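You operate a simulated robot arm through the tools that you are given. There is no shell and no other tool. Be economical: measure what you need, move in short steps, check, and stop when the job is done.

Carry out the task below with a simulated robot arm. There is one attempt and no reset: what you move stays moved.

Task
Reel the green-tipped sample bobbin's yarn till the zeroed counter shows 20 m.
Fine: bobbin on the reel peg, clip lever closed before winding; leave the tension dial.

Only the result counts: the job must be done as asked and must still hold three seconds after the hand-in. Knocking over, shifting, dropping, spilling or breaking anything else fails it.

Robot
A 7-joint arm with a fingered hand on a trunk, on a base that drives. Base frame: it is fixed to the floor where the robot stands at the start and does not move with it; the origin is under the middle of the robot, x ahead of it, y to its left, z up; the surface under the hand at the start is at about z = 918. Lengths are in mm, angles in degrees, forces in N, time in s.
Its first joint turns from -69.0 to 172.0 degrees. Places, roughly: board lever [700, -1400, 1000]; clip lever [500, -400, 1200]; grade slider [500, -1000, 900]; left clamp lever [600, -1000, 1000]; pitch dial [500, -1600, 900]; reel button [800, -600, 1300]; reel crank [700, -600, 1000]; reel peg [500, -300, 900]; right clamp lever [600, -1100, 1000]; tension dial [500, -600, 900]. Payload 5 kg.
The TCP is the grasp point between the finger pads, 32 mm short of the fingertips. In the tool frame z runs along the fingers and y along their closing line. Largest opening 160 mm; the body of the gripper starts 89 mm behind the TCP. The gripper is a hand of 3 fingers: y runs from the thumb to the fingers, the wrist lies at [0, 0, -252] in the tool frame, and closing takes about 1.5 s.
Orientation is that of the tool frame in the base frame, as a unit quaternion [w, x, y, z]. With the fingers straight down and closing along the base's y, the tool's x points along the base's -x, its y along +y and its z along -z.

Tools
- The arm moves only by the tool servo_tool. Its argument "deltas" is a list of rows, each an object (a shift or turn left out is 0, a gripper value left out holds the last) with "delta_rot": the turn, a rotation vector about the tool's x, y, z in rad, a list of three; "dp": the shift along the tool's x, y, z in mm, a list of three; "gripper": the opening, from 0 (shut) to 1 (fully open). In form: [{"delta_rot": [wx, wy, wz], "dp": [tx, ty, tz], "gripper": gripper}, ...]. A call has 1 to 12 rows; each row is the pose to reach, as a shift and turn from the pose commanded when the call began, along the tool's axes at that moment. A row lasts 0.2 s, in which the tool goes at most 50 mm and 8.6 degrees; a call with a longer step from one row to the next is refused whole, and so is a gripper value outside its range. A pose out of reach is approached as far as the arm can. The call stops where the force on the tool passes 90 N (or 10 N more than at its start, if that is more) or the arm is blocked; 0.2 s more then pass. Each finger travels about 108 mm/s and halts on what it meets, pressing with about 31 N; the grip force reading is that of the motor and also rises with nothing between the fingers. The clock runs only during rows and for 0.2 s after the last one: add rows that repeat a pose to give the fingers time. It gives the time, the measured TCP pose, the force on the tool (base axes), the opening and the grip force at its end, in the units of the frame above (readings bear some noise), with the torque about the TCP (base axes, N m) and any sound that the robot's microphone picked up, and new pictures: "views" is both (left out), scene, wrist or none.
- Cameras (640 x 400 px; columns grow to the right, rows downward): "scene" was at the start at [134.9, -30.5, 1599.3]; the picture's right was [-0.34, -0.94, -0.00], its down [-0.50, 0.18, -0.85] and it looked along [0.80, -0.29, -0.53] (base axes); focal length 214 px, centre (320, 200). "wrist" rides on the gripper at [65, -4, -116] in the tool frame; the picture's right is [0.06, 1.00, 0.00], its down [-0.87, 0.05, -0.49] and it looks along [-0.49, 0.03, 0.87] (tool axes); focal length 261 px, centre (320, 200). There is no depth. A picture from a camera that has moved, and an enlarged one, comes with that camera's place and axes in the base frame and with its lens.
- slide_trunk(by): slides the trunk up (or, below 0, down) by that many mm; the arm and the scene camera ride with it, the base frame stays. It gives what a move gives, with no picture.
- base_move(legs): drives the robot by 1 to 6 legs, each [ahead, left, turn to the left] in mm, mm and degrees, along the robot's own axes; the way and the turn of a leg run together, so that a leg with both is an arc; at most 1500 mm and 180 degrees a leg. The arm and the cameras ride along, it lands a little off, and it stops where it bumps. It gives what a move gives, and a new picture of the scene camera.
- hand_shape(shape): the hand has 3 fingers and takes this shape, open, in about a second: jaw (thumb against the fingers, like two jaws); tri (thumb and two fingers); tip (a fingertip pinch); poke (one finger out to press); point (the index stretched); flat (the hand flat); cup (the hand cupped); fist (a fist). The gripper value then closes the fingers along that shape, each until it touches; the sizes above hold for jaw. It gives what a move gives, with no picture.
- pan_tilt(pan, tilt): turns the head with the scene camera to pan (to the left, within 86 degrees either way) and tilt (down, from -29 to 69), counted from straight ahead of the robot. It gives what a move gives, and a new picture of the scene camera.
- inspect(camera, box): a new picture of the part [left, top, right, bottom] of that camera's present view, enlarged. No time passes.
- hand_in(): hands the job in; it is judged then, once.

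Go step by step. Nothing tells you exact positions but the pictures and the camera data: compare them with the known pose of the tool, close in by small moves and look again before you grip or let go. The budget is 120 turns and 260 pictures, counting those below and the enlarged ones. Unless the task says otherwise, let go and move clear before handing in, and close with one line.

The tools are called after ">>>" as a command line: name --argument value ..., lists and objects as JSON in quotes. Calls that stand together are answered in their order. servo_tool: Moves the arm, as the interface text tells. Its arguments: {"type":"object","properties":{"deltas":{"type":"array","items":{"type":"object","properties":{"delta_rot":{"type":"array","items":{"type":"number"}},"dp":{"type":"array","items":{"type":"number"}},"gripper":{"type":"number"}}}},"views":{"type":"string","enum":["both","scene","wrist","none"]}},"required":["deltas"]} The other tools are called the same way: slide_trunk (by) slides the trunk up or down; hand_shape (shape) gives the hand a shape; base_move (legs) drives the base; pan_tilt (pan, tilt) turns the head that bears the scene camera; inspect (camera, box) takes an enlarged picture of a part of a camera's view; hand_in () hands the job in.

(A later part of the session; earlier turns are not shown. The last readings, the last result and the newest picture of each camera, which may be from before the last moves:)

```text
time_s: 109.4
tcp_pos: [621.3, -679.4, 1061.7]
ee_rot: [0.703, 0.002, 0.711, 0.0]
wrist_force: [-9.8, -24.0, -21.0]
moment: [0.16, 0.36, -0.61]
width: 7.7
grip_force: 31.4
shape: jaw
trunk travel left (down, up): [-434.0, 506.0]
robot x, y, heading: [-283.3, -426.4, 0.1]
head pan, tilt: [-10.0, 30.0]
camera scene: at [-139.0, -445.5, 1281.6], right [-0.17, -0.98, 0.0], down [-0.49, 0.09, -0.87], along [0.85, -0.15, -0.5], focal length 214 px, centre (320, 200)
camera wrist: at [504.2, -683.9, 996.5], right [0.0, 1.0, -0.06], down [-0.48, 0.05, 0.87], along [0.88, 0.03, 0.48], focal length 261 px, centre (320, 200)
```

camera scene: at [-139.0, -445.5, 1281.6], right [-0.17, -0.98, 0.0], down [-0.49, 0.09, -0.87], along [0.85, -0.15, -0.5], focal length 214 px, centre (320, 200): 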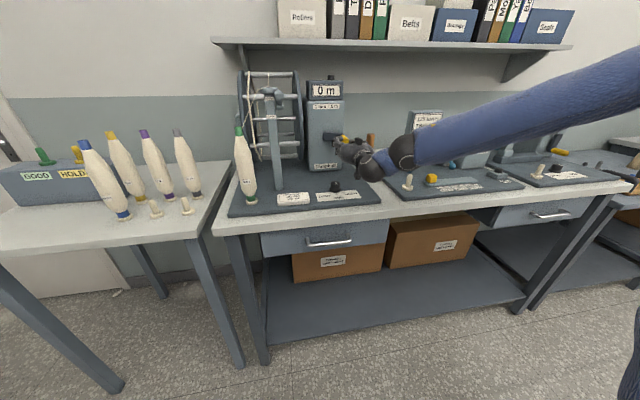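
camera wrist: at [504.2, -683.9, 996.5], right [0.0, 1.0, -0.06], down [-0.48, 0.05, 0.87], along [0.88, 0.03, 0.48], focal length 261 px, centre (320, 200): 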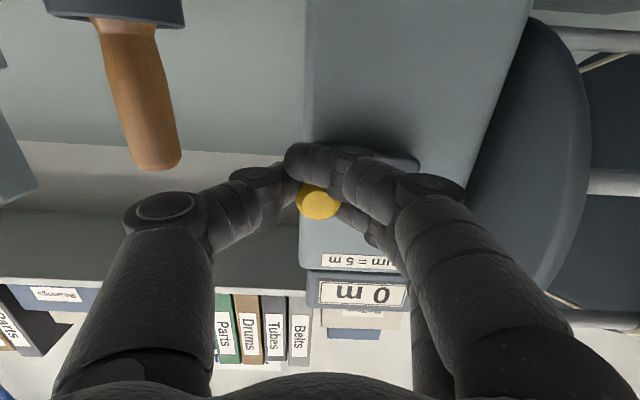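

It's still caged and turning. I'll continue through the bottom to complete the first turn, with slightly corrected centre values.

>>> servo_tool --deltas '[{"dp": [8.3, -0.9, 0]}, {"dp": [16.1, 0.7, 0]}, {"dp": [23.7, 3.5, 0]}, {"dp": [30.8, 7.2, 0]}, {"dp": [37.3, 12, 0]}, {"dp": [43, 17.5, 0]}, {"dp": [48, 23.9, 0]}, {"dp": [52, 30.8, 0]}, {"dp": [55, 38.2, 0]}, {"dp": [56.9, 46, 0]}, {"dp": [57.8, 54, 0]}, {"dp": [57.5, 62, 0]}]' --views "both"

```text
time_s: 112.0
tcp_pos: [622.5, -615.9, 1011.7]
ee_rot: [0.707, 0.003, 0.708, 0.0]
wrist_force: [-10.3, 2.0, -21.3]
moment: [-0.16, 0.19, 0.25]
width: 8.1
grip_force: 31.5
shape: jaw
trunk travel left (down, up): [-434.0, 506.0]
robot x, y, heading: [-279.5, -427.4, 0.0]
head pan, tilt: [-10.0, 30.0]
camera scene: at [-139.1, -443.2, 1282.3], right [-0.17, -0.98, 0.0], down [-0.49, 0.09, -0.87], along [0.85, -0.15, -0.5], focal length 214 px, centre (320, 200)
camera wrist: at [506.0, -620.2, 945.7], right [0.0, 1.0, -0.06], down [-0.49, 0.05, 0.87], along [0.87, 0.03, 0.49], focal length 261 px, centre (320, 200)
```

scene: 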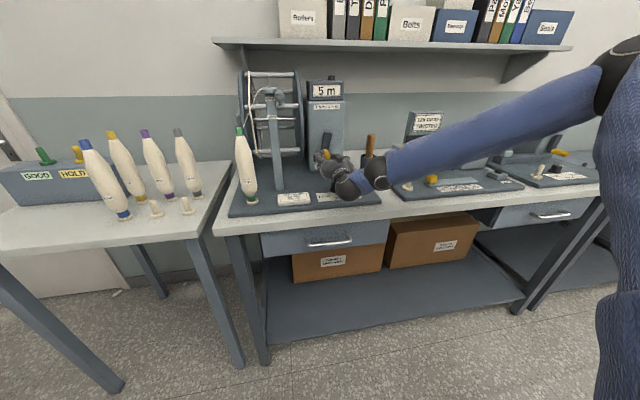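
wrist: 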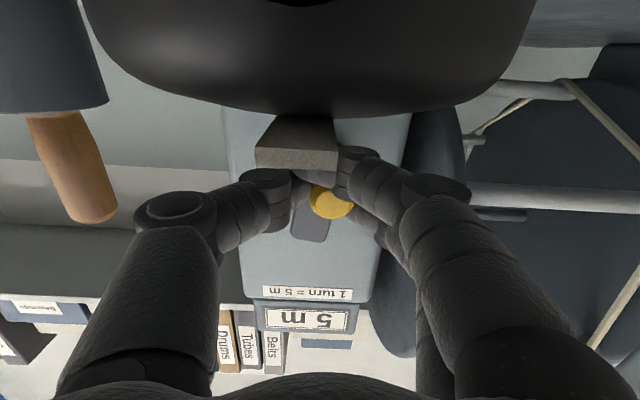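

The counter reads 5 m after one full turn. But my wrist camera is passing very close to the tension dial here, so I must check the dial before going on.

>>> inspect --camera "scene" --box '[290, 130, 390, 220]'

>>> inspect --camera "wrist" --box '[60, 0, 560, 220]'

```text
4.44 times, centred on (340, 175) of scene
camera zoom: at [-139.1, -443.2, 1282.3], right [-0.17, -0.98, 0.0], down [-0.49, 0.09, -0.87], along [0.85, -0.15, -0.5], focal length 953 px, centre (231, 311)
```

zoom: 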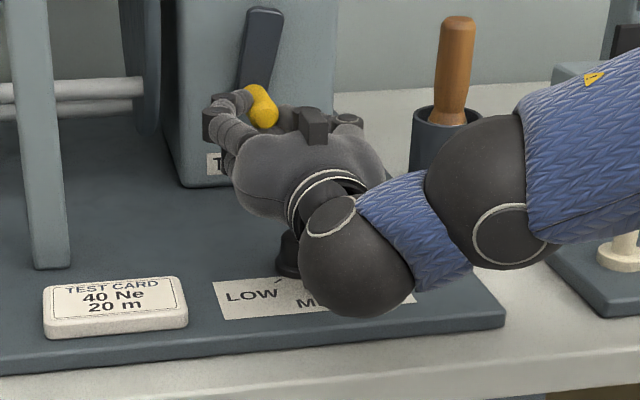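

```text
1.28 times, centred on (310, 110) of wrist
camera zoom: at [506.0, -620.2, 945.7], right [0.0, 1.0, -0.06], down [-0.49, 0.05, 0.87], along [0.87, 0.03, 0.49], focal length 334 px, centre (333, 315)
```

zoom: 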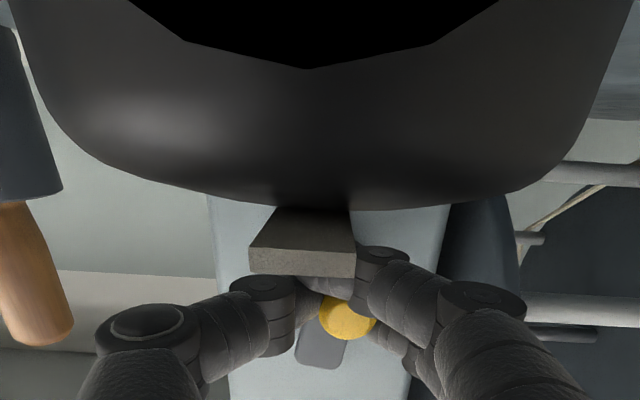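

The counter works: one turn gave 5 m. The camera housing sits right beside the dial at the bottom of the stroke. The dial still points at MID, but I'll pitch the hand 20° down, pivoting about the handle, which lifts the camera well clear for the remaining turns.

>>> servo_tool --deltas '[{"delta_rot": [0, 0.09, 0], "dp": [-1.8, 0, 0]}, {"delta_rot": [0, 0.18, 0], "dp": [-3.6, 0, 0]}, {"delta_rot": [0, 0.27, 0], "dp": [-5.2, 0, 0.5]}, {"delta_rot": [0, 0.35, 0], "dp": [-6.8, 0, 1.2]}, {"delta_rot": [0, 0.35, 0], "dp": [-6.8, 0, 1.2]}]' --views "both"

>>> inspect --camera "scene" --box '[290, 130, 390, 220]'

```text
time_s: 113.2
tcp_pos: [622.0, -615.9, 1017.1]
ee_rot: [0.572, 0.002, 0.82, -0.001]
wrist_force: [-29.4, 5.0, -29.4]
moment: [-0.24, -0.28, 0.69]
width: 9.1
grip_force: 30.9
shape: jaw
trunk travel left (down, up): [-434.0, 506.0]
robot x, y, heading: [-277.7, -426.1, 0.2]
head pan, tilt: [-10.0, 30.0]
camera scene: at [-140.1, -442.9, 1282.2], right [-0.17, -0.98, 0.0], down [-0.49, 0.09, -0.87], along [0.85, -0.15, -0.5], focal length 214 px, centre (320, 200)
camera wrist: at [490.4, -619.9, 995.8], right [-0.02, 1.0, -0.06], down [-0.16, 0.05, 0.99], along [0.99, 0.03, 0.16], focal length 261 px, centre (320, 200)
```

scene: 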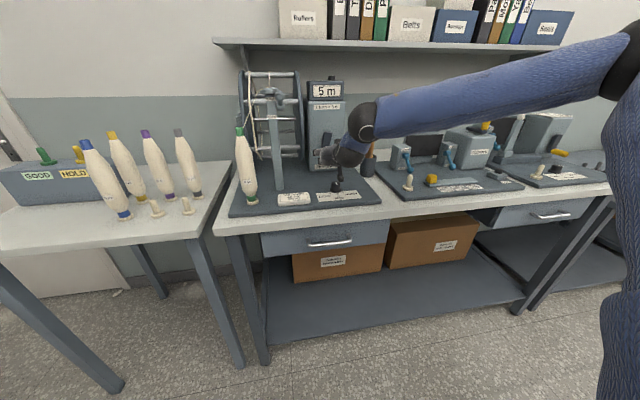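
wrist: 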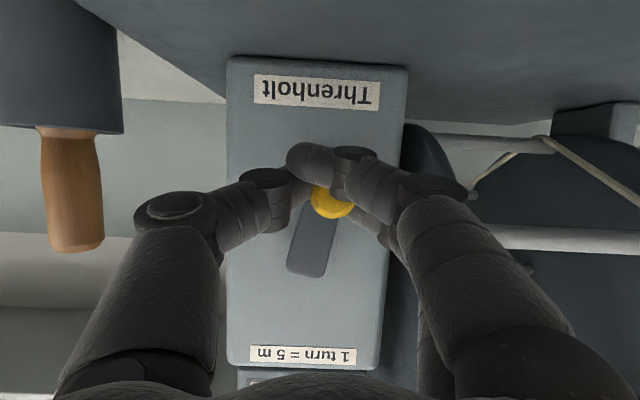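

```text
4.44 times, centred on (340, 175) of scene
camera zoom: at [-140.1, -442.9, 1282.2], right [-0.17, -0.98, 0.0], down [-0.49, 0.09, -0.87], along [0.85, -0.15, -0.5], focal length 953 px, centre (231, 311)
```

zoom: 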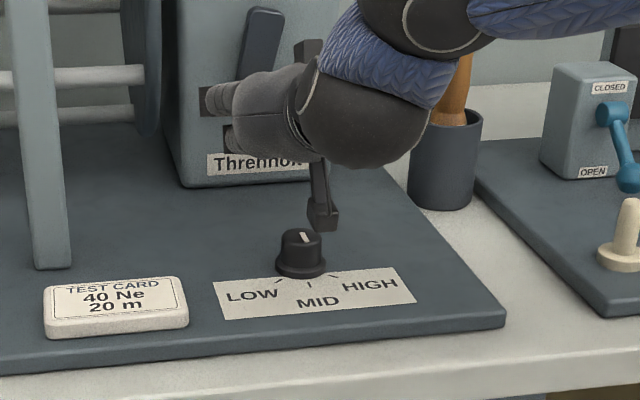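

The camera bracket is now well above the dial. I'll zoom in on the dial to be sure it wasn't turned.

>>> inspect --camera "scene" --box '[320, 175, 364, 203]'

```text
14.29 times, centred on (342, 189) of scene
camera zoom: at [-140.1, -442.9, 1282.2], right [-0.17, -0.98, 0.0], down [-0.49, 0.09, -0.87], along [0.85, -0.15, -0.5], focal length 3064 px, centre (6, 357)
```

zoom: 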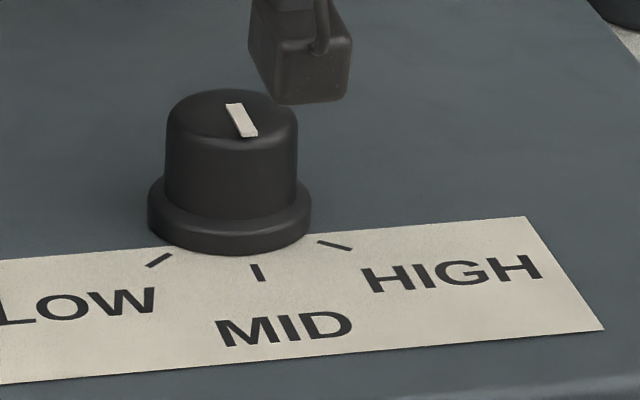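

The pointer is still at MID, so the dial hasn't moved. I'll continue the second turn with the pitched hand, relaxing the contact by a couple of mm.

>>> servo_tool --deltas '[{"dp": [2.6, 8.7, -1.2]}, {"dp": [0.2, 16.4, -2.1]}, {"dp": [-3.1, 23.5, -3.3]}, {"dp": [-7.3, 30.2, -4.8]}, {"dp": [-12.3, 36.1, -6.6]}, {"dp": [-18.1, 41.3, -8.7]}, {"dp": [-24.5, 45.6, -11.1]}, {"dp": [-31.3, 48.8, -13.6]}, {"dp": [-38.6, 51, -16.2]}, {"dp": [-46.1, 52.2, -19]}, {"dp": [-53.6, 52.2, -21.7]}, {"dp": [-61.1, 51, -24.4]}]' --views "wrist"

```text
time_s: 115.8
tcp_pos: [618.6, -566.2, 1091.4]
ee_rot: [0.577, 0.004, 0.817, 0.001]
wrist_force: [-28.0, -17.8, 1.4]
moment: [-0.24, 0.71, -0.21]
width: 5.6
grip_force: 30.7
shape: jaw
trunk travel left (down, up): [-434.0, 506.0]
robot x, y, heading: [-276.9, -427.5, -0.1]
head pan, tilt: [-10.0, 30.0]
camera wrist: at [487.8, -569.6, 1067.2], right [-0.02, 1.0, -0.05], down [-0.17, 0.05, 0.98], along [0.98, 0.03, 0.17], focal length 261 px, centre (320, 200)
```

wrist: 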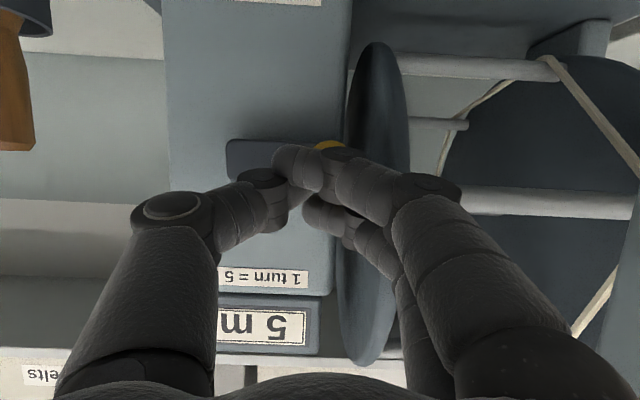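

The handle slipped below the fingers on the up-stroke, because the pitched hand loses the cage. The counter stays at 5 m with the crank near 88°. I'll back off, go horizontal again and re-grip. I'll pitch only while passing the dial.

>>> servo_tool --deltas '[{"dp": [9, 0, -24]}, {"dp": [17.2, 0, -47]}, {"delta_rot": [0, -0.1, 0], "dp": [25, 0, -44], "gripper": 0.22}, {"delta_rot": [0, -0.2, 0], "dp": [33, 0, -41], "gripper": 0.22}, {"delta_rot": [0, -0.35, 0], "dp": [40.7, 0, -38.4], "gripper": 0.22}, {"delta_rot": [0, -0.35, 0], "dp": [40.7, 0, -38.4], "gripper": 0.22}]' --views "both"

```text
time_s: 117.2
tcp_pos: [570.6, -563.6, 1060.3]
ee_rot: [0.708, 0.001, 0.707, 0.0]
wrist_force: [0.7, -0.8, 0.3]
moment: [0.01, 0.01, 0.01]
width: 35.0
grip_force: 0.1
shape: jaw
trunk travel left (down, up): [-434.0, 506.0]
robot x, y, heading: [-283.1, -428.7, -0.1]
head pan, tilt: [-10.0, 30.0]
camera scene: at [-140.4, -442.5, 1282.5], right [-0.17, -0.98, 0.0], down [-0.49, 0.09, -0.87], along [0.85, -0.15, -0.5], focal length 214 px, centre (320, 200)
camera wrist: at [454.0, -568.0, 994.8], right [0.0, 1.0, -0.06], down [-0.49, 0.05, 0.87], along [0.87, 0.03, 0.49], focal length 261 px, centre (320, 200)
```

scene: 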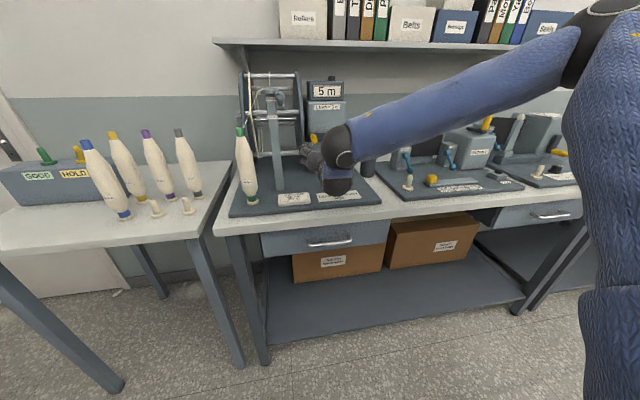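
wrist: 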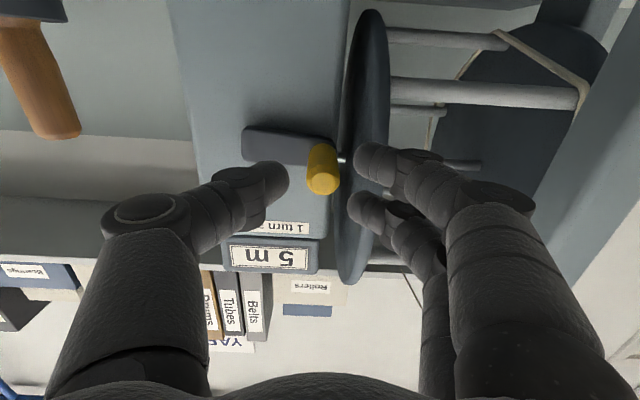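

The handle is now at about (y -561, z 1079), near 95°. I'll raise 15 mm, advance to x 617 and close.

>>> servo_tool --deltas '[{"dp": [-15, 1.5, 0]}, {"dp": [-15, 1.5, 16]}, {"dp": [-15, 1.5, 32]}, {"dp": [-15, 1.5, 47]}, {"dp": [-15, 1.5, 47], "gripper": 0.1}, {"dp": [-15, 1.5, 47], "gripper": 0}, {"dp": [-15, 1.5, 47]}, {"dp": [-15, 1.5, 47]}, {"dp": [-15, 1.5, 47]}]' --views "wrist"

```text
time_s: 119.2
tcp_pos: [618.8, -564.7, 1073.3]
ee_rot: [0.707, 0.002, 0.707, 0.0]
wrist_force: [2.7, -1.2, -1.1]
moment: [0.0, 0.01, -0.01]
width: 12.2
grip_force: 30.3
shape: jaw
trunk travel left (down, up): [-434.0, 506.0]
robot x, y, heading: [-282.4, -426.8, -0.1]
head pan, tilt: [-10.0, 30.0]
camera wrist: at [503.0, -567.8, 1008.8], right [0.0, 1.0, -0.06], down [-0.49, 0.05, 0.87], along [0.87, 0.03, 0.49], focal length 261 px, centre (320, 200)
```

wrist: 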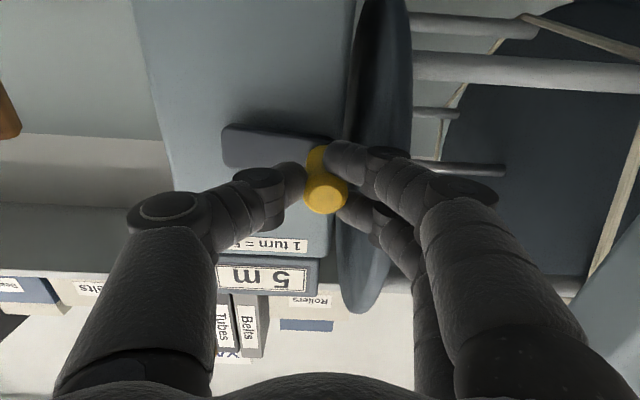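

The grip would be better with the lower finger under the handle, so I'll reopen slightly, drop 5 mm and close again.

>>> servo_tool --deltas '[{"gripper": 0.2}, {"gripper": 0.2}, {"dp": [3, 0, 0], "gripper": 0.2}, {"dp": [6, 0, 0], "gripper": 0.2}, {"dp": [6, 0, 0], "gripper": 0.1}, {"dp": [6, 0, 0], "gripper": 0}, {"dp": [6, 0, 0]}, {"dp": [6, 0, 0]}, {"dp": [6, 0, 0]}]' --views "wrist"

```text
time_s: 121.2
tcp_pos: [618.7, -563.0, 1068.0]
ee_rot: [0.707, 0.002, 0.707, 0.0]
wrist_force: [1.5, -4.6, -0.5]
moment: [0.04, 0.01, -0.01]
width: 7.4
grip_force: 31.0
shape: jaw
trunk travel left (down, up): [-434.0, 506.0]
robot x, y, heading: [-276.4, -430.7, 0.0]
head pan, tilt: [-10.0, 30.0]
camera wrist: at [502.9, -568.0, 1002.7], right [0.0, 1.0, -0.06], down [-0.49, 0.05, 0.87], along [0.87, 0.03, 0.49], focal length 261 px, centre (320, 200)
```

wrist: 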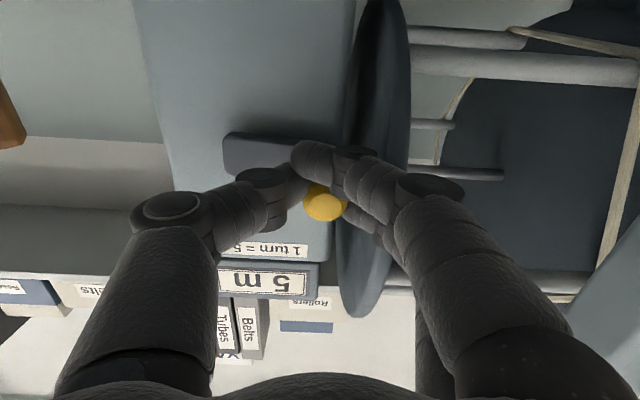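

The cage grip is restored. Continuing from 90° to 186°.

>>> servo_tool --deltas '[{"dp": [-8.1, -0.6, 0]}, {"dp": [-15.9, -2.2, 0]}, {"dp": [-23.5, -5, 0]}, {"dp": [-30.6, -8.7, 0]}, {"dp": [-37.1, -13.5, 0]}, {"dp": [-42.8, -19, 0]}, {"dp": [-47.8, -25.4, 0]}, {"dp": [-51.8, -32.3, 0]}, {"dp": [-54.8, -39.7, 0]}, {"dp": [-56.7, -47.5, 0]}, {"dp": [-57.5, -55.5, 0]}, {"dp": [-57.3, -63.5, 0]}]' --views "wrist"

```text
time_s: 123.8
tcp_pos: [618.2, -631.8, 1125.3]
ee_rot: [0.708, 0.004, 0.707, -0.002]
wrist_force: [4.8, -14.8, 2.0]
moment: [0.12, -0.04, -0.24]
width: 6.6
grip_force: 31.1
shape: jaw
trunk travel left (down, up): [-434.0, 506.0]
robot x, y, heading: [-280.9, -429.6, -0.0]
head pan, tilt: [-10.0, 30.0]
camera wrist: at [501.9, -633.7, 1060.2], right [0.01, 1.0, -0.06], down [-0.49, 0.06, 0.87], along [0.87, 0.02, 0.49], focal length 261 px, centre (320, 200)
```

wrist: 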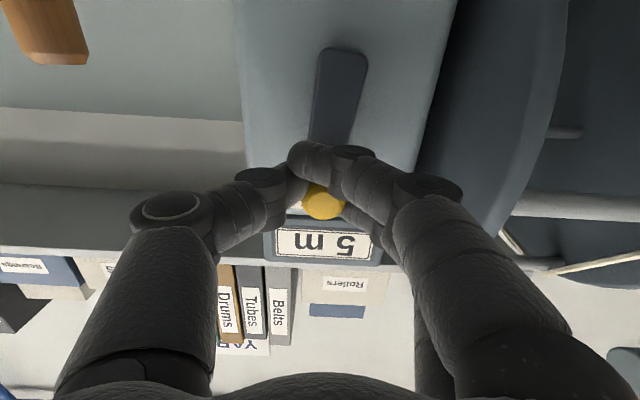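

Low forces and holding well. Continuing from 186° to 282°.

>>> servo_tool --deltas '[{"dp": [1.4, -8.6, 0]}, {"dp": [3.9, -16.3, 0]}, {"dp": [7.4, -23.5, 0]}, {"dp": [11.9, -30.1, 0]}, {"dp": [17.2, -36, 0]}, {"dp": [23.4, -41.2, 0]}, {"dp": [30.2, -45.5, 0]}, {"dp": [37.5, -48.8, 0]}, {"dp": [45.2, -50.9, 0]}, {"dp": [53.2, -52.1, 0]}, {"dp": [61.2, -52.1, 0]}, {"dp": [69.2, -50.9, 0]}]' --views "wrist"

```text
time_s: 126.4
tcp_pos: [617.7, -677.1, 1053.9]
ee_rot: [0.706, 0.003, 0.708, 0.0]
wrist_force: [5.9, 4.9, -6.1]
moment: [-0.12, 0.25, 0.06]
width: 1.7
grip_force: 31.1
shape: jaw
trunk travel left (down, up): [-434.0, 506.0]
robot x, y, heading: [-278.2, -427.4, 0.1]
head pan, tilt: [-10.0, 30.0]
camera wrist: at [501.8, -681.0, 988.7], right [0.0, 1.0, -0.06], down [-0.49, 0.05, 0.87], along [0.87, 0.03, 0.49], focal length 261 px, centre (320, 200)
```

wrist: 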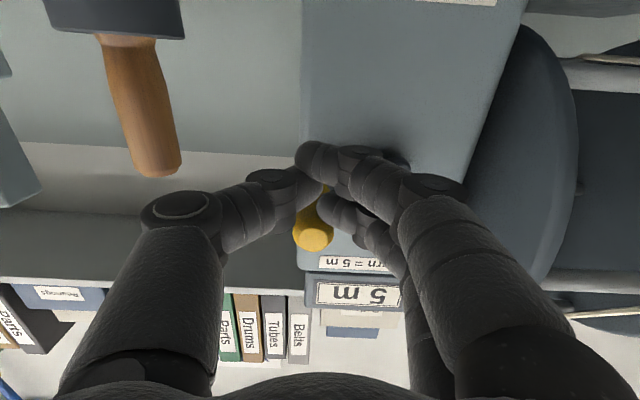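

On the down-stroke the handle rode up out of the grip and is now above the closed fingers, at about 258°. The display still shows 5 m. I'll back off and re-grip centred as in the first turn, slightly deeper.

>>> servo_tool --deltas '[{"dp": [0, 0, -25]}, {"dp": [0, 0, -50]}, {"dp": [-12, -2, -50], "gripper": 0.3}, {"dp": [-25, -3, -50], "gripper": 0.3}, {"dp": [-25, -3, -50], "gripper": 0.3}]' --views "wrist"

```text
time_s: 127.6
tcp_pos: [568.3, -681.6, 1081.9]
ee_rot: [0.707, 0.003, 0.707, 0.0]
wrist_force: [-0.5, -0.3, 0.2]
moment: [0.04, 0.02, -0.02]
width: 47.5
grip_force: 0.0
shape: jaw
trunk travel left (down, up): [-434.0, 506.0]
robot x, y, heading: [-278.8, -425.5, 0.1]
head pan, tilt: [-10.0, 30.0]
camera wrist: at [451.3, -683.6, 1016.6], right [0.0, 1.0, -0.06], down [-0.49, 0.05, 0.87], along [0.87, 0.03, 0.49], focal length 261 px, centre (320, 200)
```

wrist: 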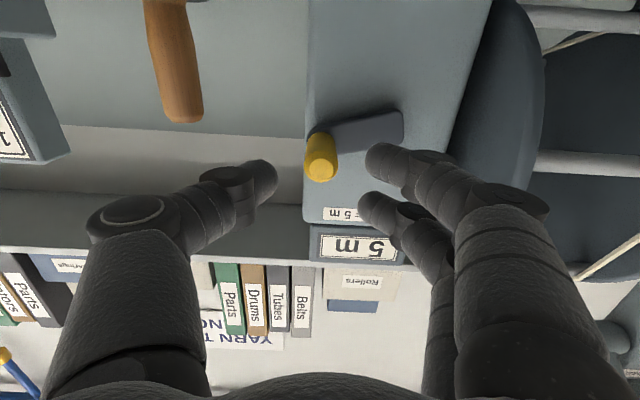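

>>> servo_tool --deltas '[{"dp": [-8, 0, 15]}, {"dp": [-8, 0, 30]}, {"dp": [-8, 0, 45]}, {"dp": [-8, 0, 57]}, {"dp": [-8, 0, 57], "gripper": 0.15}, {"dp": [-8, 0, 57], "gripper": 0}, {"dp": [-8, 0, 57]}, {"dp": [-8, 0, 57]}, {"dp": [-8, 0, 57]}]' --views "wrist"

```text
time_s: 129.6
tcp_pos: [625.3, -679.4, 1088.8]
ee_rot: [0.707, 0.002, 0.707, 0.001]
wrist_force: [4.4, -1.0, 0.2]
moment: [0.02, -0.02, -0.02]
width: 13.6
grip_force: 30.7
shape: jaw
trunk travel left (down, up): [-434.0, 506.0]
robot x, y, heading: [-276.6, -424.6, -0.2]
head pan, tilt: [-10.0, 30.0]
camera wrist: at [509.2, -684.7, 1023.2], right [0.0, 1.0, -0.06], down [-0.49, 0.05, 0.87], along [0.87, 0.03, 0.49], focal length 261 px, centre (320, 200)
```

wrist: 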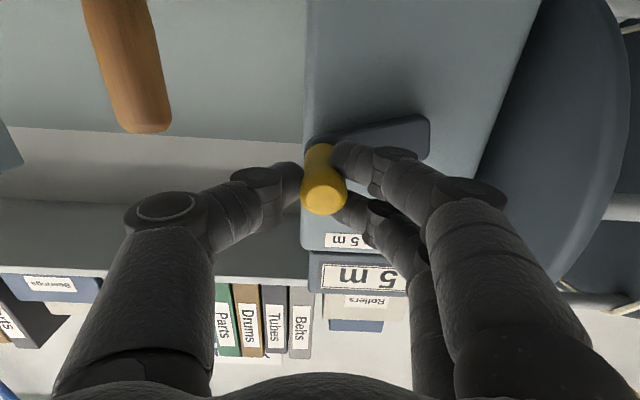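

This time the handle nests squarely in the groove between both fingers (13.6 mm opening). I'll turn on down to 318° and check.

>>> servo_tool --deltas '[{"dp": [3.5, -0.8, 0]}, {"dp": [9, -1.4, 0]}, {"dp": [15.4, -1.5, 0]}, {"dp": [23.4, -0.7, 0]}, {"dp": [31.2, 1.2, 0]}, {"dp": [38.6, 4.2, 0]}, {"dp": [45.5, 8.2, 0]}, {"dp": [51.9, 13.2, 0]}, {"dp": [56.1, 17.4, 0]}]' --views "wrist"

```text
time_s: 131.6
tcp_pos: [624.9, -663.0, 1031.3]
ee_rot: [0.706, 0.002, 0.708, -0.001]
wrist_force: [0.6, -3.3, -15.2]
moment: [-0.01, 0.29, -0.12]
width: 13.3
grip_force: 31.1
shape: jaw
trunk travel left (down, up): [-434.0, 506.0]
robot x, y, heading: [-279.7, -419.9, -0.1]
head pan, tilt: [-10.0, 30.0]
camera wrist: at [508.8, -666.9, 965.5], right [0.0, 1.0, -0.06], down [-0.49, 0.05, 0.87], along [0.87, 0.03, 0.49], focal length 261 px, centre (320, 200)
```

wrist: 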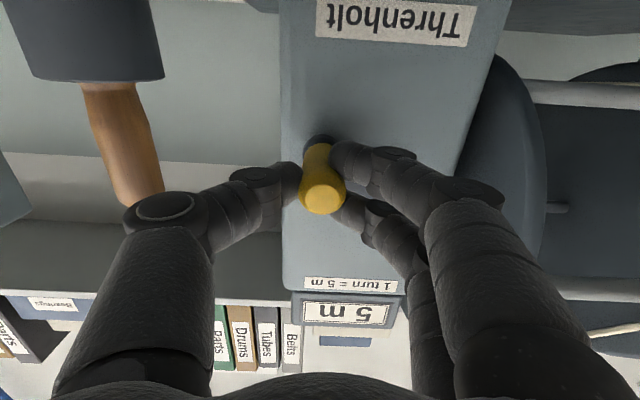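

A firm grip. I'll pass the bottom with a temporary small pitch, so the camera clears the dial, and return to horizontal by 54°.

>>> servo_tool --deltas '[{"delta_rot": [0, 0.07, 0], "dp": [4.5, 6.4, 0]}, {"delta_rot": [0, 0.145, 0], "dp": [7, 13.3, 0]}, {"delta_rot": [0, 0.22, 0], "dp": [8.6, 20.7, 0]}, {"delta_rot": [0, 0.22, 0], "dp": [10.5, 28.5, 0]}, {"delta_rot": [0, 0.22, 0], "dp": [11.4, 36.5, 0]}, {"delta_rot": [0, 0.22, 0], "dp": [11.1, 44.5, 0]}, {"delta_rot": [0, 0.22, 0], "dp": [9.7, 52.4, 0]}, {"delta_rot": [0, 0.22, 0], "dp": [7.2, 60.1, 0]}, {"delta_rot": [0, 0.22, 0], "dp": [3.7, 67.2, 0]}, {"delta_rot": [0, 0.145, 0], "dp": [0.6, 73.9, 0]}, {"delta_rot": [0, 0.07, 0], "dp": [-3.2, 79.8, 0]}, {"dp": [-7.9, 85, 0]}]' --views "both"

```text
time_s: 134.2
tcp_pos: [625.3, -577.6, 1040.0]
ee_rot: [0.707, 0.002, 0.707, 0.0]
wrist_force: [-7.9, 19.5, -18.4]
moment: [-0.12, 0.65, 0.67]
width: 13.8
grip_force: 30.9
shape: jaw
trunk travel left (down, up): [-434.0, 506.0]
robot x, y, heading: [-280.0, -426.4, 0.1]
head pan, tilt: [-10.0, 30.0]
camera scene: at [-139.2, -441.7, 1282.2], right [-0.17, -0.98, 0.0], down [-0.49, 0.09, -0.87], along [0.85, -0.15, -0.5], focal length 214 px, centre (320, 200)
camera wrist: at [509.2, -581.5, 974.9], right [0.0, 1.0, -0.06], down [-0.49, 0.05, 0.87], along [0.87, 0.03, 0.49], focal length 261 px, centre (320, 200)
```

scene: 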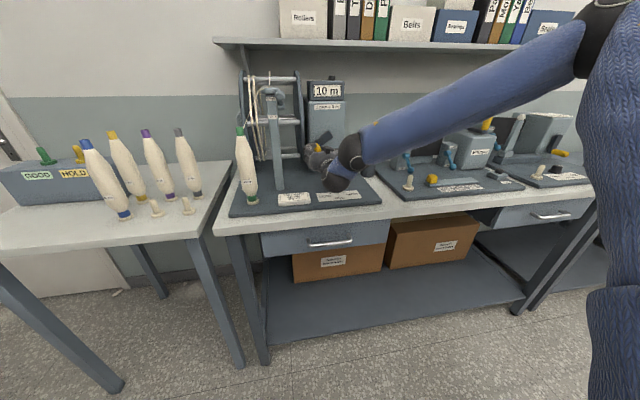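
wrist: 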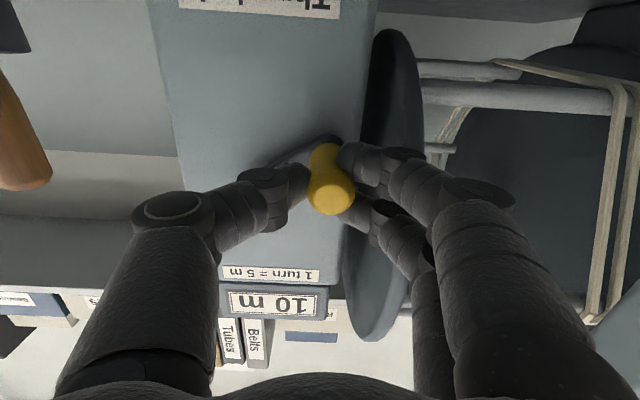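

The counter reads 10 m, so two turns are done and the grip is still firm. Third turn: 54° to 150°.

>>> servo_tool --deltas '[{"dp": [-5.9, 6.2, 0]}, {"dp": [-13.3, 9.5, 0]}, {"dp": [-21.1, 11.7, 0]}, {"dp": [-29.2, 12.9, 0]}, {"dp": [-37.4, 12.9, 0]}, {"dp": [-45.5, 11.7, 0]}, {"dp": [-53.3, 9.5, 0]}, {"dp": [-60.7, 6.2, 0]}, {"dp": [-67.7, 1.8, 0]}, {"dp": [-74, -3.4, 0]}, {"dp": [-79.4, -9.5, 0]}, {"dp": [-84, -16.2, 0]}]' --views "wrist"

```text
time_s: 136.8
tcp_pos: [625.3, -594.8, 1125.6]
ee_rot: [0.707, 0.002, 0.707, -0.001]
wrist_force: [0.4, -0.4, -0.5]
moment: [-0.02, -0.01, 0.01]
width: 6.9
grip_force: 31.1
shape: jaw
trunk travel left (down, up): [-434.0, 506.0]
robot x, y, heading: [-280.1, -429.2, 0.2]
head pan, tilt: [-10.0, 30.0]
camera wrist: at [508.8, -598.6, 1060.6], right [0.0, 1.0, -0.06], down [-0.49, 0.05, 0.87], along [0.87, 0.03, 0.49], focal length 261 px, centre (320, 200)
```

wrist: 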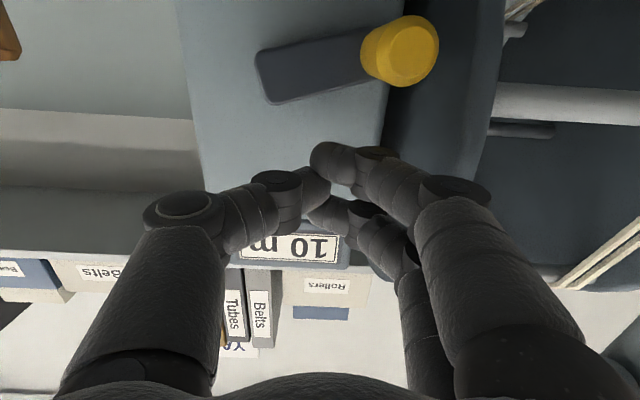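

The handle slipped out on the up-stroke at about 75°. The up-stroke needs the lower finger under the handle, with the TCP about 4 mm below it, as in turn one. I'll back off and realign.

>>> servo_tool --deltas '[{"dp": [0, 0, -28]}, {"dp": [0, 0, -55], "gripper": 0.22}, {"dp": [24, 9, -55], "gripper": 0.22}, {"dp": [48, 18, -55], "gripper": 0.22}, {"dp": [70, 26, -55], "gripper": 0.22}, {"dp": [70, 26, -55], "gripper": 0.22}]' --views "wrist"

```text
time_s: 138.2
tcp_pos: [569.6, -567.9, 1058.0]
ee_rot: [0.707, 0.002, 0.707, 0.0]
wrist_force: [-0.6, -0.3, -1.0]
moment: [-0.01, -0.05, 0.0]
width: 34.9
grip_force: 0.0
shape: jaw
trunk travel left (down, up): [-434.0, 506.0]
robot x, y, heading: [-277.7, -431.1, 0.1]
head pan, tilt: [-10.0, 30.0]
camera wrist: at [453.4, -571.1, 992.3], right [0.0, 1.0, -0.06], down [-0.49, 0.05, 0.87], along [0.87, 0.03, 0.49], focal length 261 px, centre (320, 200)
```

wrist: 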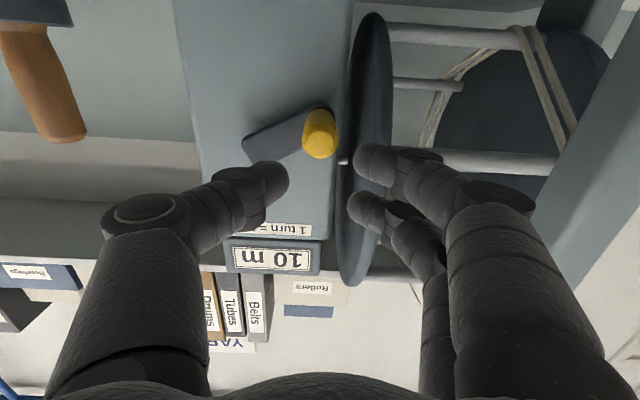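

>>> servo_tool --deltas '[{"dp": [13.3, -1.5, 0]}, {"dp": [13.3, -1.5, 18]}, {"dp": [13.3, -1.5, 36]}, {"dp": [13.3, -1.5, 53]}, {"dp": [13.3, -1.5, 53], "gripper": 0.1}, {"dp": [13.3, -1.5, 53], "gripper": 0}, {"dp": [13.3, -1.5, 53]}, {"dp": [13.3, -1.5, 53]}, {"dp": [13.3, -1.5, 53]}]' --views "wrist"

```text
time_s: 140.2
tcp_pos: [623.5, -569.3, 1041.8]
ee_rot: [0.707, 0.002, 0.707, 0.0]
wrist_force: [3.6, -1.4, -0.4]
moment: [0.03, -0.02, 0.0]
width: 13.0
grip_force: 30.5
shape: jaw
trunk travel left (down, up): [-434.0, 506.0]
robot x, y, heading: [-279.4, -428.8, 0.2]
head pan, tilt: [-10.0, 30.0]
camera wrist: at [507.6, -573.9, 977.1], right [0.0, 1.0, -0.06], down [-0.49, 0.05, 0.87], along [0.87, 0.03, 0.49], focal length 261 px, centre (320, 200)
```

wrist: 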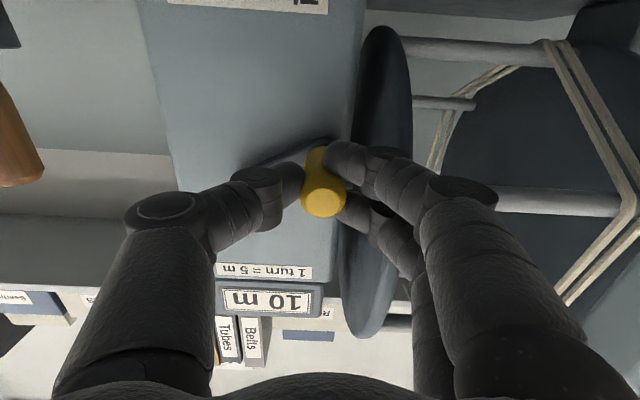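

As before, I'll reopen, drop 6 mm so the lower finger gets under, and close.

>>> servo_tool --deltas '[{"gripper": 0.2}, {"gripper": 0.2}, {"dp": [3, 0, 0], "gripper": 0.2}, {"dp": [6, 0, 0], "gripper": 0.2}, {"dp": [6, 0, 0], "gripper": 0.1}, {"dp": [6, 0, 0], "gripper": 0}, {"dp": [6, 0, 0]}, {"dp": [6, 0, 0]}, {"dp": [6, 0, 0]}]' --views "wrist"

```text
time_s: 142.2
tcp_pos: [623.3, -570.8, 1036.5]
ee_rot: [0.707, 0.002, 0.707, 0.001]
wrist_force: [2.9, -5.1, 0.0]
moment: [0.06, -0.01, 0.02]
width: 7.8
grip_force: 31.4
shape: jaw
trunk travel left (down, up): [-434.0, 506.0]
robot x, y, heading: [-281.0, -425.4, -0.1]
head pan, tilt: [-10.0, 30.0]
camera wrist: at [506.9, -574.5, 971.3], right [0.0, 1.0, -0.06], down [-0.49, 0.05, 0.87], along [0.87, 0.03, 0.49], focal length 261 px, centre (320, 200)
```

wrist: 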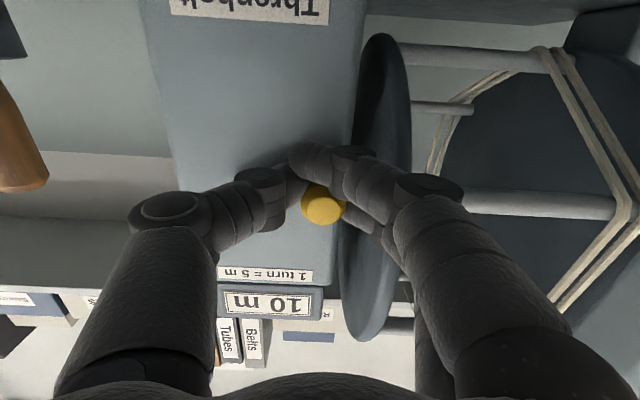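

The cage grip with the finger underneath is back (7.8 mm). Continuing from about 59° to 155°.

>>> servo_tool --deltas '[{"dp": [-7.6, 3.3, 0]}, {"dp": [-15.7, 5.6, 0]}, {"dp": [-24.1, 6.8, 0]}, {"dp": [-32.6, 7, 0]}, {"dp": [-40.9, 6.1, 0]}, {"dp": [-48.9, 4.2, 0]}, {"dp": [-56.4, 1.3, 0]}, {"dp": [-63.4, -2.6, 0]}, {"dp": [-69.8, -7.4, 0]}, {"dp": [-75.5, -13.1, 0]}, {"dp": [-80.3, -19.5, 0]}, {"dp": [-84.2, -26.5, 0]}]' --views "wrist"

```text
time_s: 143.9
tcp_pos: [621.7, -568.1, 1077.2]
ee_rot: [0.697, -0.004, 0.717, -0.001]
wrist_force: [7.5, 0.7, -21.3]
moment: [-0.07, -0.13, 0.51]
width: 6.3
grip_force: 30.7
shape: jaw
trunk travel left (down, up): [-434.0, 506.0]
robot x, y, heading: [-280.5, -428.1, 0.2]
head pan, tilt: [-10.0, 30.0]
stopped in row 8: the force on the tool passed its limit at 98 N (the readings are from after the stop); the commanded pose is now the measured one
camera wrist: at [504.4, -573.0, 1015.1], right [-0.01, 1.0, -0.07], down [-0.47, 0.06, 0.88], along [0.88, 0.04, 0.47], focal length 261 px, centre (320, 200)
```

wrist: 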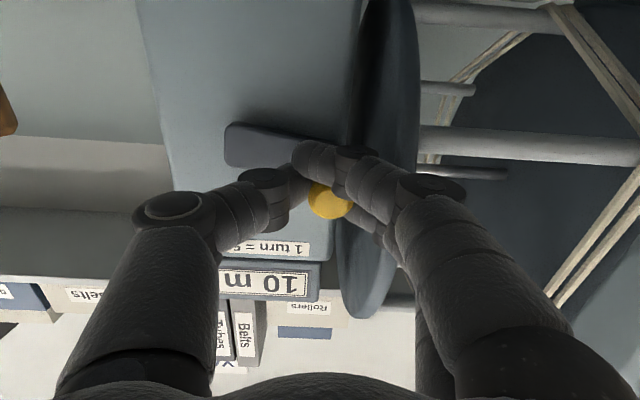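

The push stopped at 98 N near 95°. The fingertips, about 4 mm deeper this time, were probably jamming on the disc rim. I'll pull back 5 mm in x and continue.

>>> servo_tool --deltas '[{"delta_rot": [0, -0.014, 0], "dp": [0, 1.5, -5]}, {"delta_rot": [0, -0.028, 0], "dp": [-1.3, 3, -5]}, {"delta_rot": [0, -0.028, 0], "dp": [-7.2, 2.3, -5]}, {"delta_rot": [0, -0.028, 0], "dp": [-13.9, 0.1, -5]}, {"delta_rot": [0, -0.028, 0], "dp": [-20.2, -2.9, -5]}, {"delta_rot": [0, -0.028, 0], "dp": [-26.1, -6.7, -5]}, {"delta_rot": [0, -0.028, 0], "dp": [-31.5, -11.2, -5]}, {"delta_rot": [0, -0.028, 0], "dp": [-36.3, -16.2, -5]}, {"delta_rot": [0, -0.028, 0], "dp": [-41.1, -22.7, -5]}, {"delta_rot": [0, -0.028, 0], "dp": [-44.8, -29.8, -5]}, {"delta_rot": [0, -0.028, 0], "dp": [-47.6, -37.4, -5]}, {"delta_rot": [0, -0.028, 0], "dp": [-49.2, -45.2, -5]}]' --views "wrist"

```text
time_s: 146.5
tcp_pos: [618.3, -614.6, 1129.8]
ee_rot: [0.71, -0.003, 0.705, 0.0]
wrist_force: [6.1, -9.7, -20.7]
moment: [-0.01, 0.4, -0.17]
width: 5.9
grip_force: 30.9
shape: jaw
trunk travel left (down, up): [-434.0, 506.0]
robot x, y, heading: [-280.1, -427.7, 0.0]
head pan, tilt: [-10.0, 30.0]
camera wrist: at [502.6, -619.4, 1063.2], right [0.0, 1.0, -0.07], down [-0.5, 0.06, 0.87], along [0.87, 0.04, 0.5], focal length 261 px, centre (320, 200)
```

wrist: 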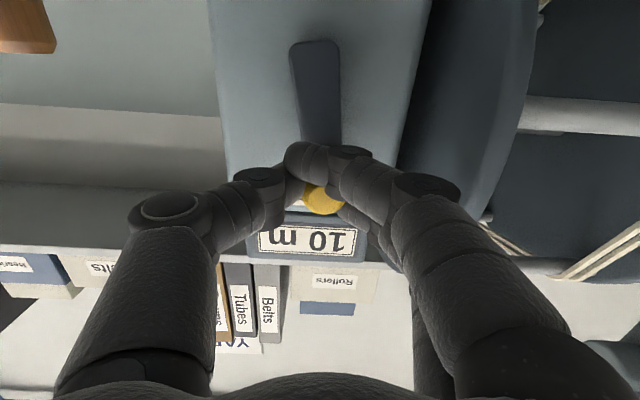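

The crank is at the top, about 175°. For the down-stroke I'll re-grip with the handle in the groove, with the TCP 8 mm higher and slightly deeper.

>>> servo_tool --deltas '[{"gripper": 0.2}, {"gripper": 0.25}, {"dp": [-4, 0, 3], "gripper": 0.25}, {"dp": [-7, 0, 7], "gripper": 0.25}, {"dp": [-7, 0, 7], "gripper": 0.1}, {"dp": [-7, 0, 7], "gripper": 0}, {"dp": [-7, 0, 7]}, {"dp": [-7, 0, 7]}, {"dp": [-7, 0, 7]}]' --views "wrist"

```text
time_s: 148.5
tcp_pos: [623.9, -610.5, 1138.8]
ee_rot: [0.71, -0.004, 0.704, 0.0]
wrist_force: [6.7, 3.2, 3.1]
moment: [0.07, -0.1, 0.07]
width: 3.6
grip_force: 31.1
shape: jaw
trunk travel left (down, up): [-434.0, 506.0]
robot x, y, heading: [-281.1, -431.0, 0.2]
head pan, tilt: [-10.0, 30.0]
camera wrist: at [508.3, -616.6, 1071.6], right [0.0, 1.0, -0.07], down [-0.5, 0.06, 0.86], along [0.87, 0.04, 0.5], focal length 261 px, centre (320, 200)
```

wrist: 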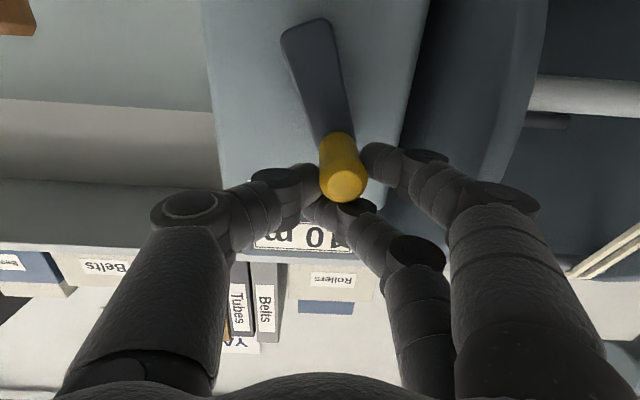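

Now the upper finger and thumb close over the top of the handle and the lower finger sits behind it. That's right for going over and down. Moving from about 162° to 258°.

>>> servo_tool --deltas '[{"dp": [-1.7, -4.7, 0]}, {"dp": [-2.6, -12.7, 0]}, {"dp": [-2.3, -20.7, 0]}, {"dp": [-0.9, -28.6, 0]}, {"dp": [1.6, -36.3, 0]}, {"dp": [5.1, -43.5, 0]}, {"dp": [9.6, -50.1, 0]}, {"dp": [14.9, -56, 0]}, {"dp": [21.1, -61.2, 0]}, {"dp": [27.9, -65.5, 0]}, {"dp": [35.2, -68.7, 0]}, {"dp": [42.9, -70.9, 0]}]' --views "wrist"

```text
time_s: 151.1
tcp_pos: [622.8, -686.1, 1095.2]
ee_rot: [0.709, -0.002, 0.705, 0.0]
wrist_force: [2.3, -25.8, 6.4]
moment: [-0.15, -0.16, -0.62]
width: 2.7
grip_force: 30.6
shape: jaw
trunk travel left (down, up): [-434.0, 506.0]
robot x, y, heading: [-278.7, -424.9, 0.2]
head pan, tilt: [-10.0, 30.0]
camera wrist: at [506.7, -691.4, 1028.4], right [0.0, 1.0, -0.07], down [-0.5, 0.06, 0.87], along [0.87, 0.04, 0.5], focal length 261 px, centre (320, 200)
```

wrist: 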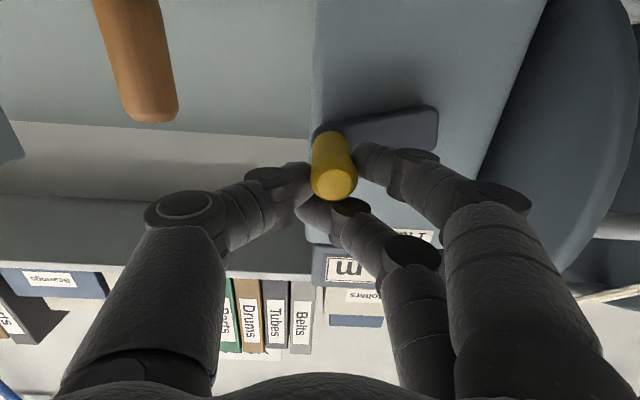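

Held well at about 256°. Continuing down and into the bottom to 354°, pitching slightly near the dial.

>>> servo_tool --deltas '[{"dp": [8.5, -2.7, 0]}, {"dp": [16.5, -2.7, 0]}, {"dp": [24.5, -1.5, 0]}, {"dp": [32.2, 0.6, 0]}, {"dp": [39.5, 3.9, 0]}, {"dp": [46.3, 8.2, 0]}, {"dp": [52.5, 13.4, 0]}, {"dp": [57.8, 19.3, 0]}, {"delta_rot": [0, 0.07, 0], "dp": [60.8, 25.9, 0]}, {"delta_rot": [0, 0.145, 0], "dp": [62.8, 33.1, 0]}, {"delta_rot": [0, 0.22, 0], "dp": [63.9, 40.8, 0]}, {"delta_rot": [0, 0.22, 0], "dp": [65.3, 48.7, 0]}]' --views "wrist"

```text
time_s: 153.7
tcp_pos: [624.2, -633.4, 1037.5]
ee_rot: [0.631, -0.001, 0.776, -0.001]
wrist_force: [7.8, 3.3, 26.9]
moment: [0.26, -0.62, -0.03]
width: 1.2
grip_force: 30.7
shape: jaw
trunk travel left (down, up): [-434.0, 506.0]
robot x, y, heading: [-279.3, -427.9, -0.3]
head pan, tilt: [-10.0, 30.0]
camera wrist: at [497.2, -638.4, 997.1], right [-0.02, 1.0, -0.06], down [-0.31, 0.06, 0.95], along [0.95, 0.03, 0.3], focal length 261 px, centre (320, 200)
```

wrist: 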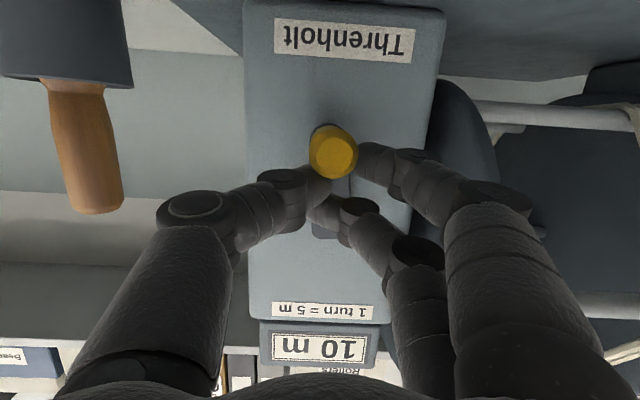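

The crank is near 350°. The thumb now pushes it across the bottom toward +y, to about 38°.

>>> servo_tool --deltas '[{"dp": [-4.9, 8, -1.1]}, {"dp": [-5.4, 16, -1.2]}, {"dp": [-6.8, 24, -1.5]}, {"dp": [-9.3, 31.5, -2.1]}, {"dp": [-12.7, 39, -2.8]}, {"dp": [-17.1, 45, -3.8]}]' --views "both"

```text
time_s: 155.1
tcp_pos: [623.5, -586.6, 1046.6]
ee_rot: [0.628, -0.004, 0.779, 0.0]
wrist_force: [2.5, 2.7, 4.6]
moment: [-0.02, -0.13, 0.0]
width: 0.0
grip_force: 31.0
shape: jaw
trunk travel left (down, up): [-434.0, 506.0]
robot x, y, heading: [-280.8, -427.2, -0.1]
head pan, tilt: [-10.0, 30.0]
camera scene: at [-140.4, -441.7, 1282.1], right [-0.17, -0.98, 0.0], down [-0.49, 0.09, -0.87], along [0.85, -0.15, -0.5], focal length 214 px, centre (320, 200)
camera wrist: at [495.7, -592.6, 1007.1], right [-0.02, 1.0, -0.07], down [-0.3, 0.06, 0.95], along [0.96, 0.04, 0.29], focal length 261 px, centre (320, 200)
```

scene: 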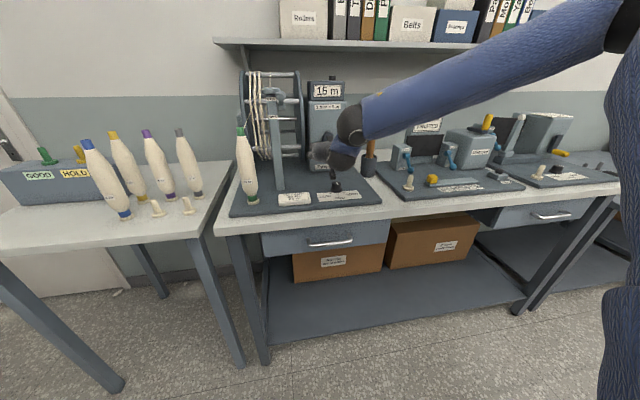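
wrist: 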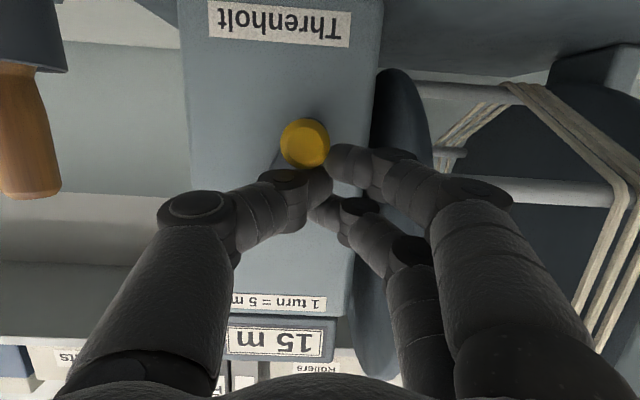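

The counter reads 15 m. The handle is near 23° at (y -596, z 1020). I'll back off and open, keeping the small pitch to stay clear of the dial, and line up below the handle for the next up-stroke.

>>> servo_tool --deltas '[{"dp": [6, 0, -27]}, {"dp": [12, 0, -53.7], "gripper": 0.25}, {"dp": [25, -4, -50], "gripper": 0.25}, {"dp": [38, -8.5, -48], "gripper": 0.25}, {"dp": [38, -8.5, -48], "gripper": 0.25}]' --views "wrist"

```text
time_s: 156.3
tcp_pos: [567.0, -599.5, 1020.3]
ee_rot: [0.629, -0.002, 0.777, -0.002]
wrist_force: [-0.2, 0.2, -0.3]
moment: [0.01, -0.02, 0.02]
width: 39.4
grip_force: 0.2
shape: jaw
trunk travel left (down, up): [-434.0, 506.0]
robot x, y, heading: [-280.2, -428.2, -0.0]
head pan, tilt: [-10.0, 30.0]
camera wrist: at [440.7, -604.7, 981.0], right [-0.02, 1.0, -0.07], down [-0.3, 0.06, 0.95], along [0.95, 0.04, 0.3], focal length 261 px, centre (320, 200)
```

wrist: 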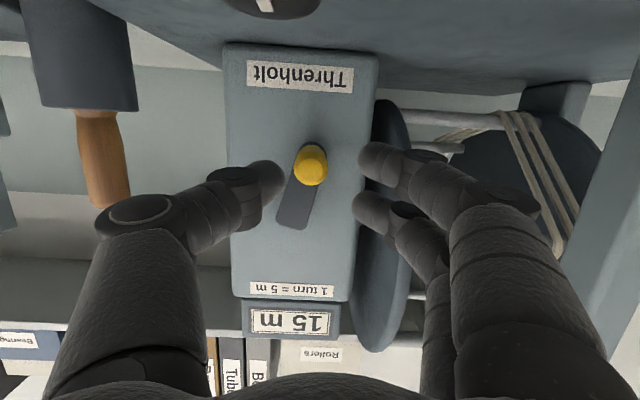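

>>> servo_tool --deltas '[{"dp": [8.8, -6.5, 2]}, {"dp": [5, -6.5, 19]}, {"dp": [1.5, -6.5, 36]}, {"dp": [-2.5, -6.5, 53]}, {"dp": [-2.5, -6.5, 53], "gripper": 0.12}, {"dp": [-2.5, -6.5, 53], "gripper": 0}, {"dp": [-2.5, -6.5, 53]}, {"dp": [-2.5, -6.5, 53]}, {"dp": [-2.5, -6.5, 53]}]' --views "wrist"

```text
time_s: 158.3
tcp_pos: [621.6, -604.6, 1013.0]
ee_rot: [0.629, -0.004, 0.777, 0.0]
wrist_force: [3.1, 0.5, -1.0]
moment: [0.03, -0.02, 0.16]
width: 7.8
grip_force: 31.3
shape: jaw
trunk travel left (down, up): [-434.0, 506.0]
robot x, y, heading: [-283.5, -427.8, -0.3]
head pan, tilt: [-10.0, 30.0]
camera wrist: at [495.0, -610.1, 972.8], right [-0.02, 1.0, -0.07], down [-0.3, 0.06, 0.95], along [0.95, 0.04, 0.3], focal length 261 px, centre (320, 200)
```

wrist: 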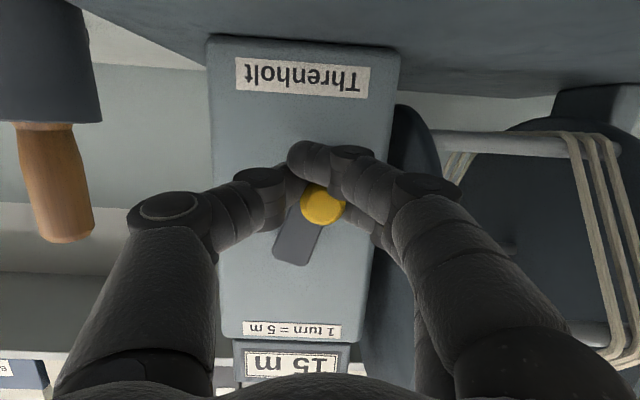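

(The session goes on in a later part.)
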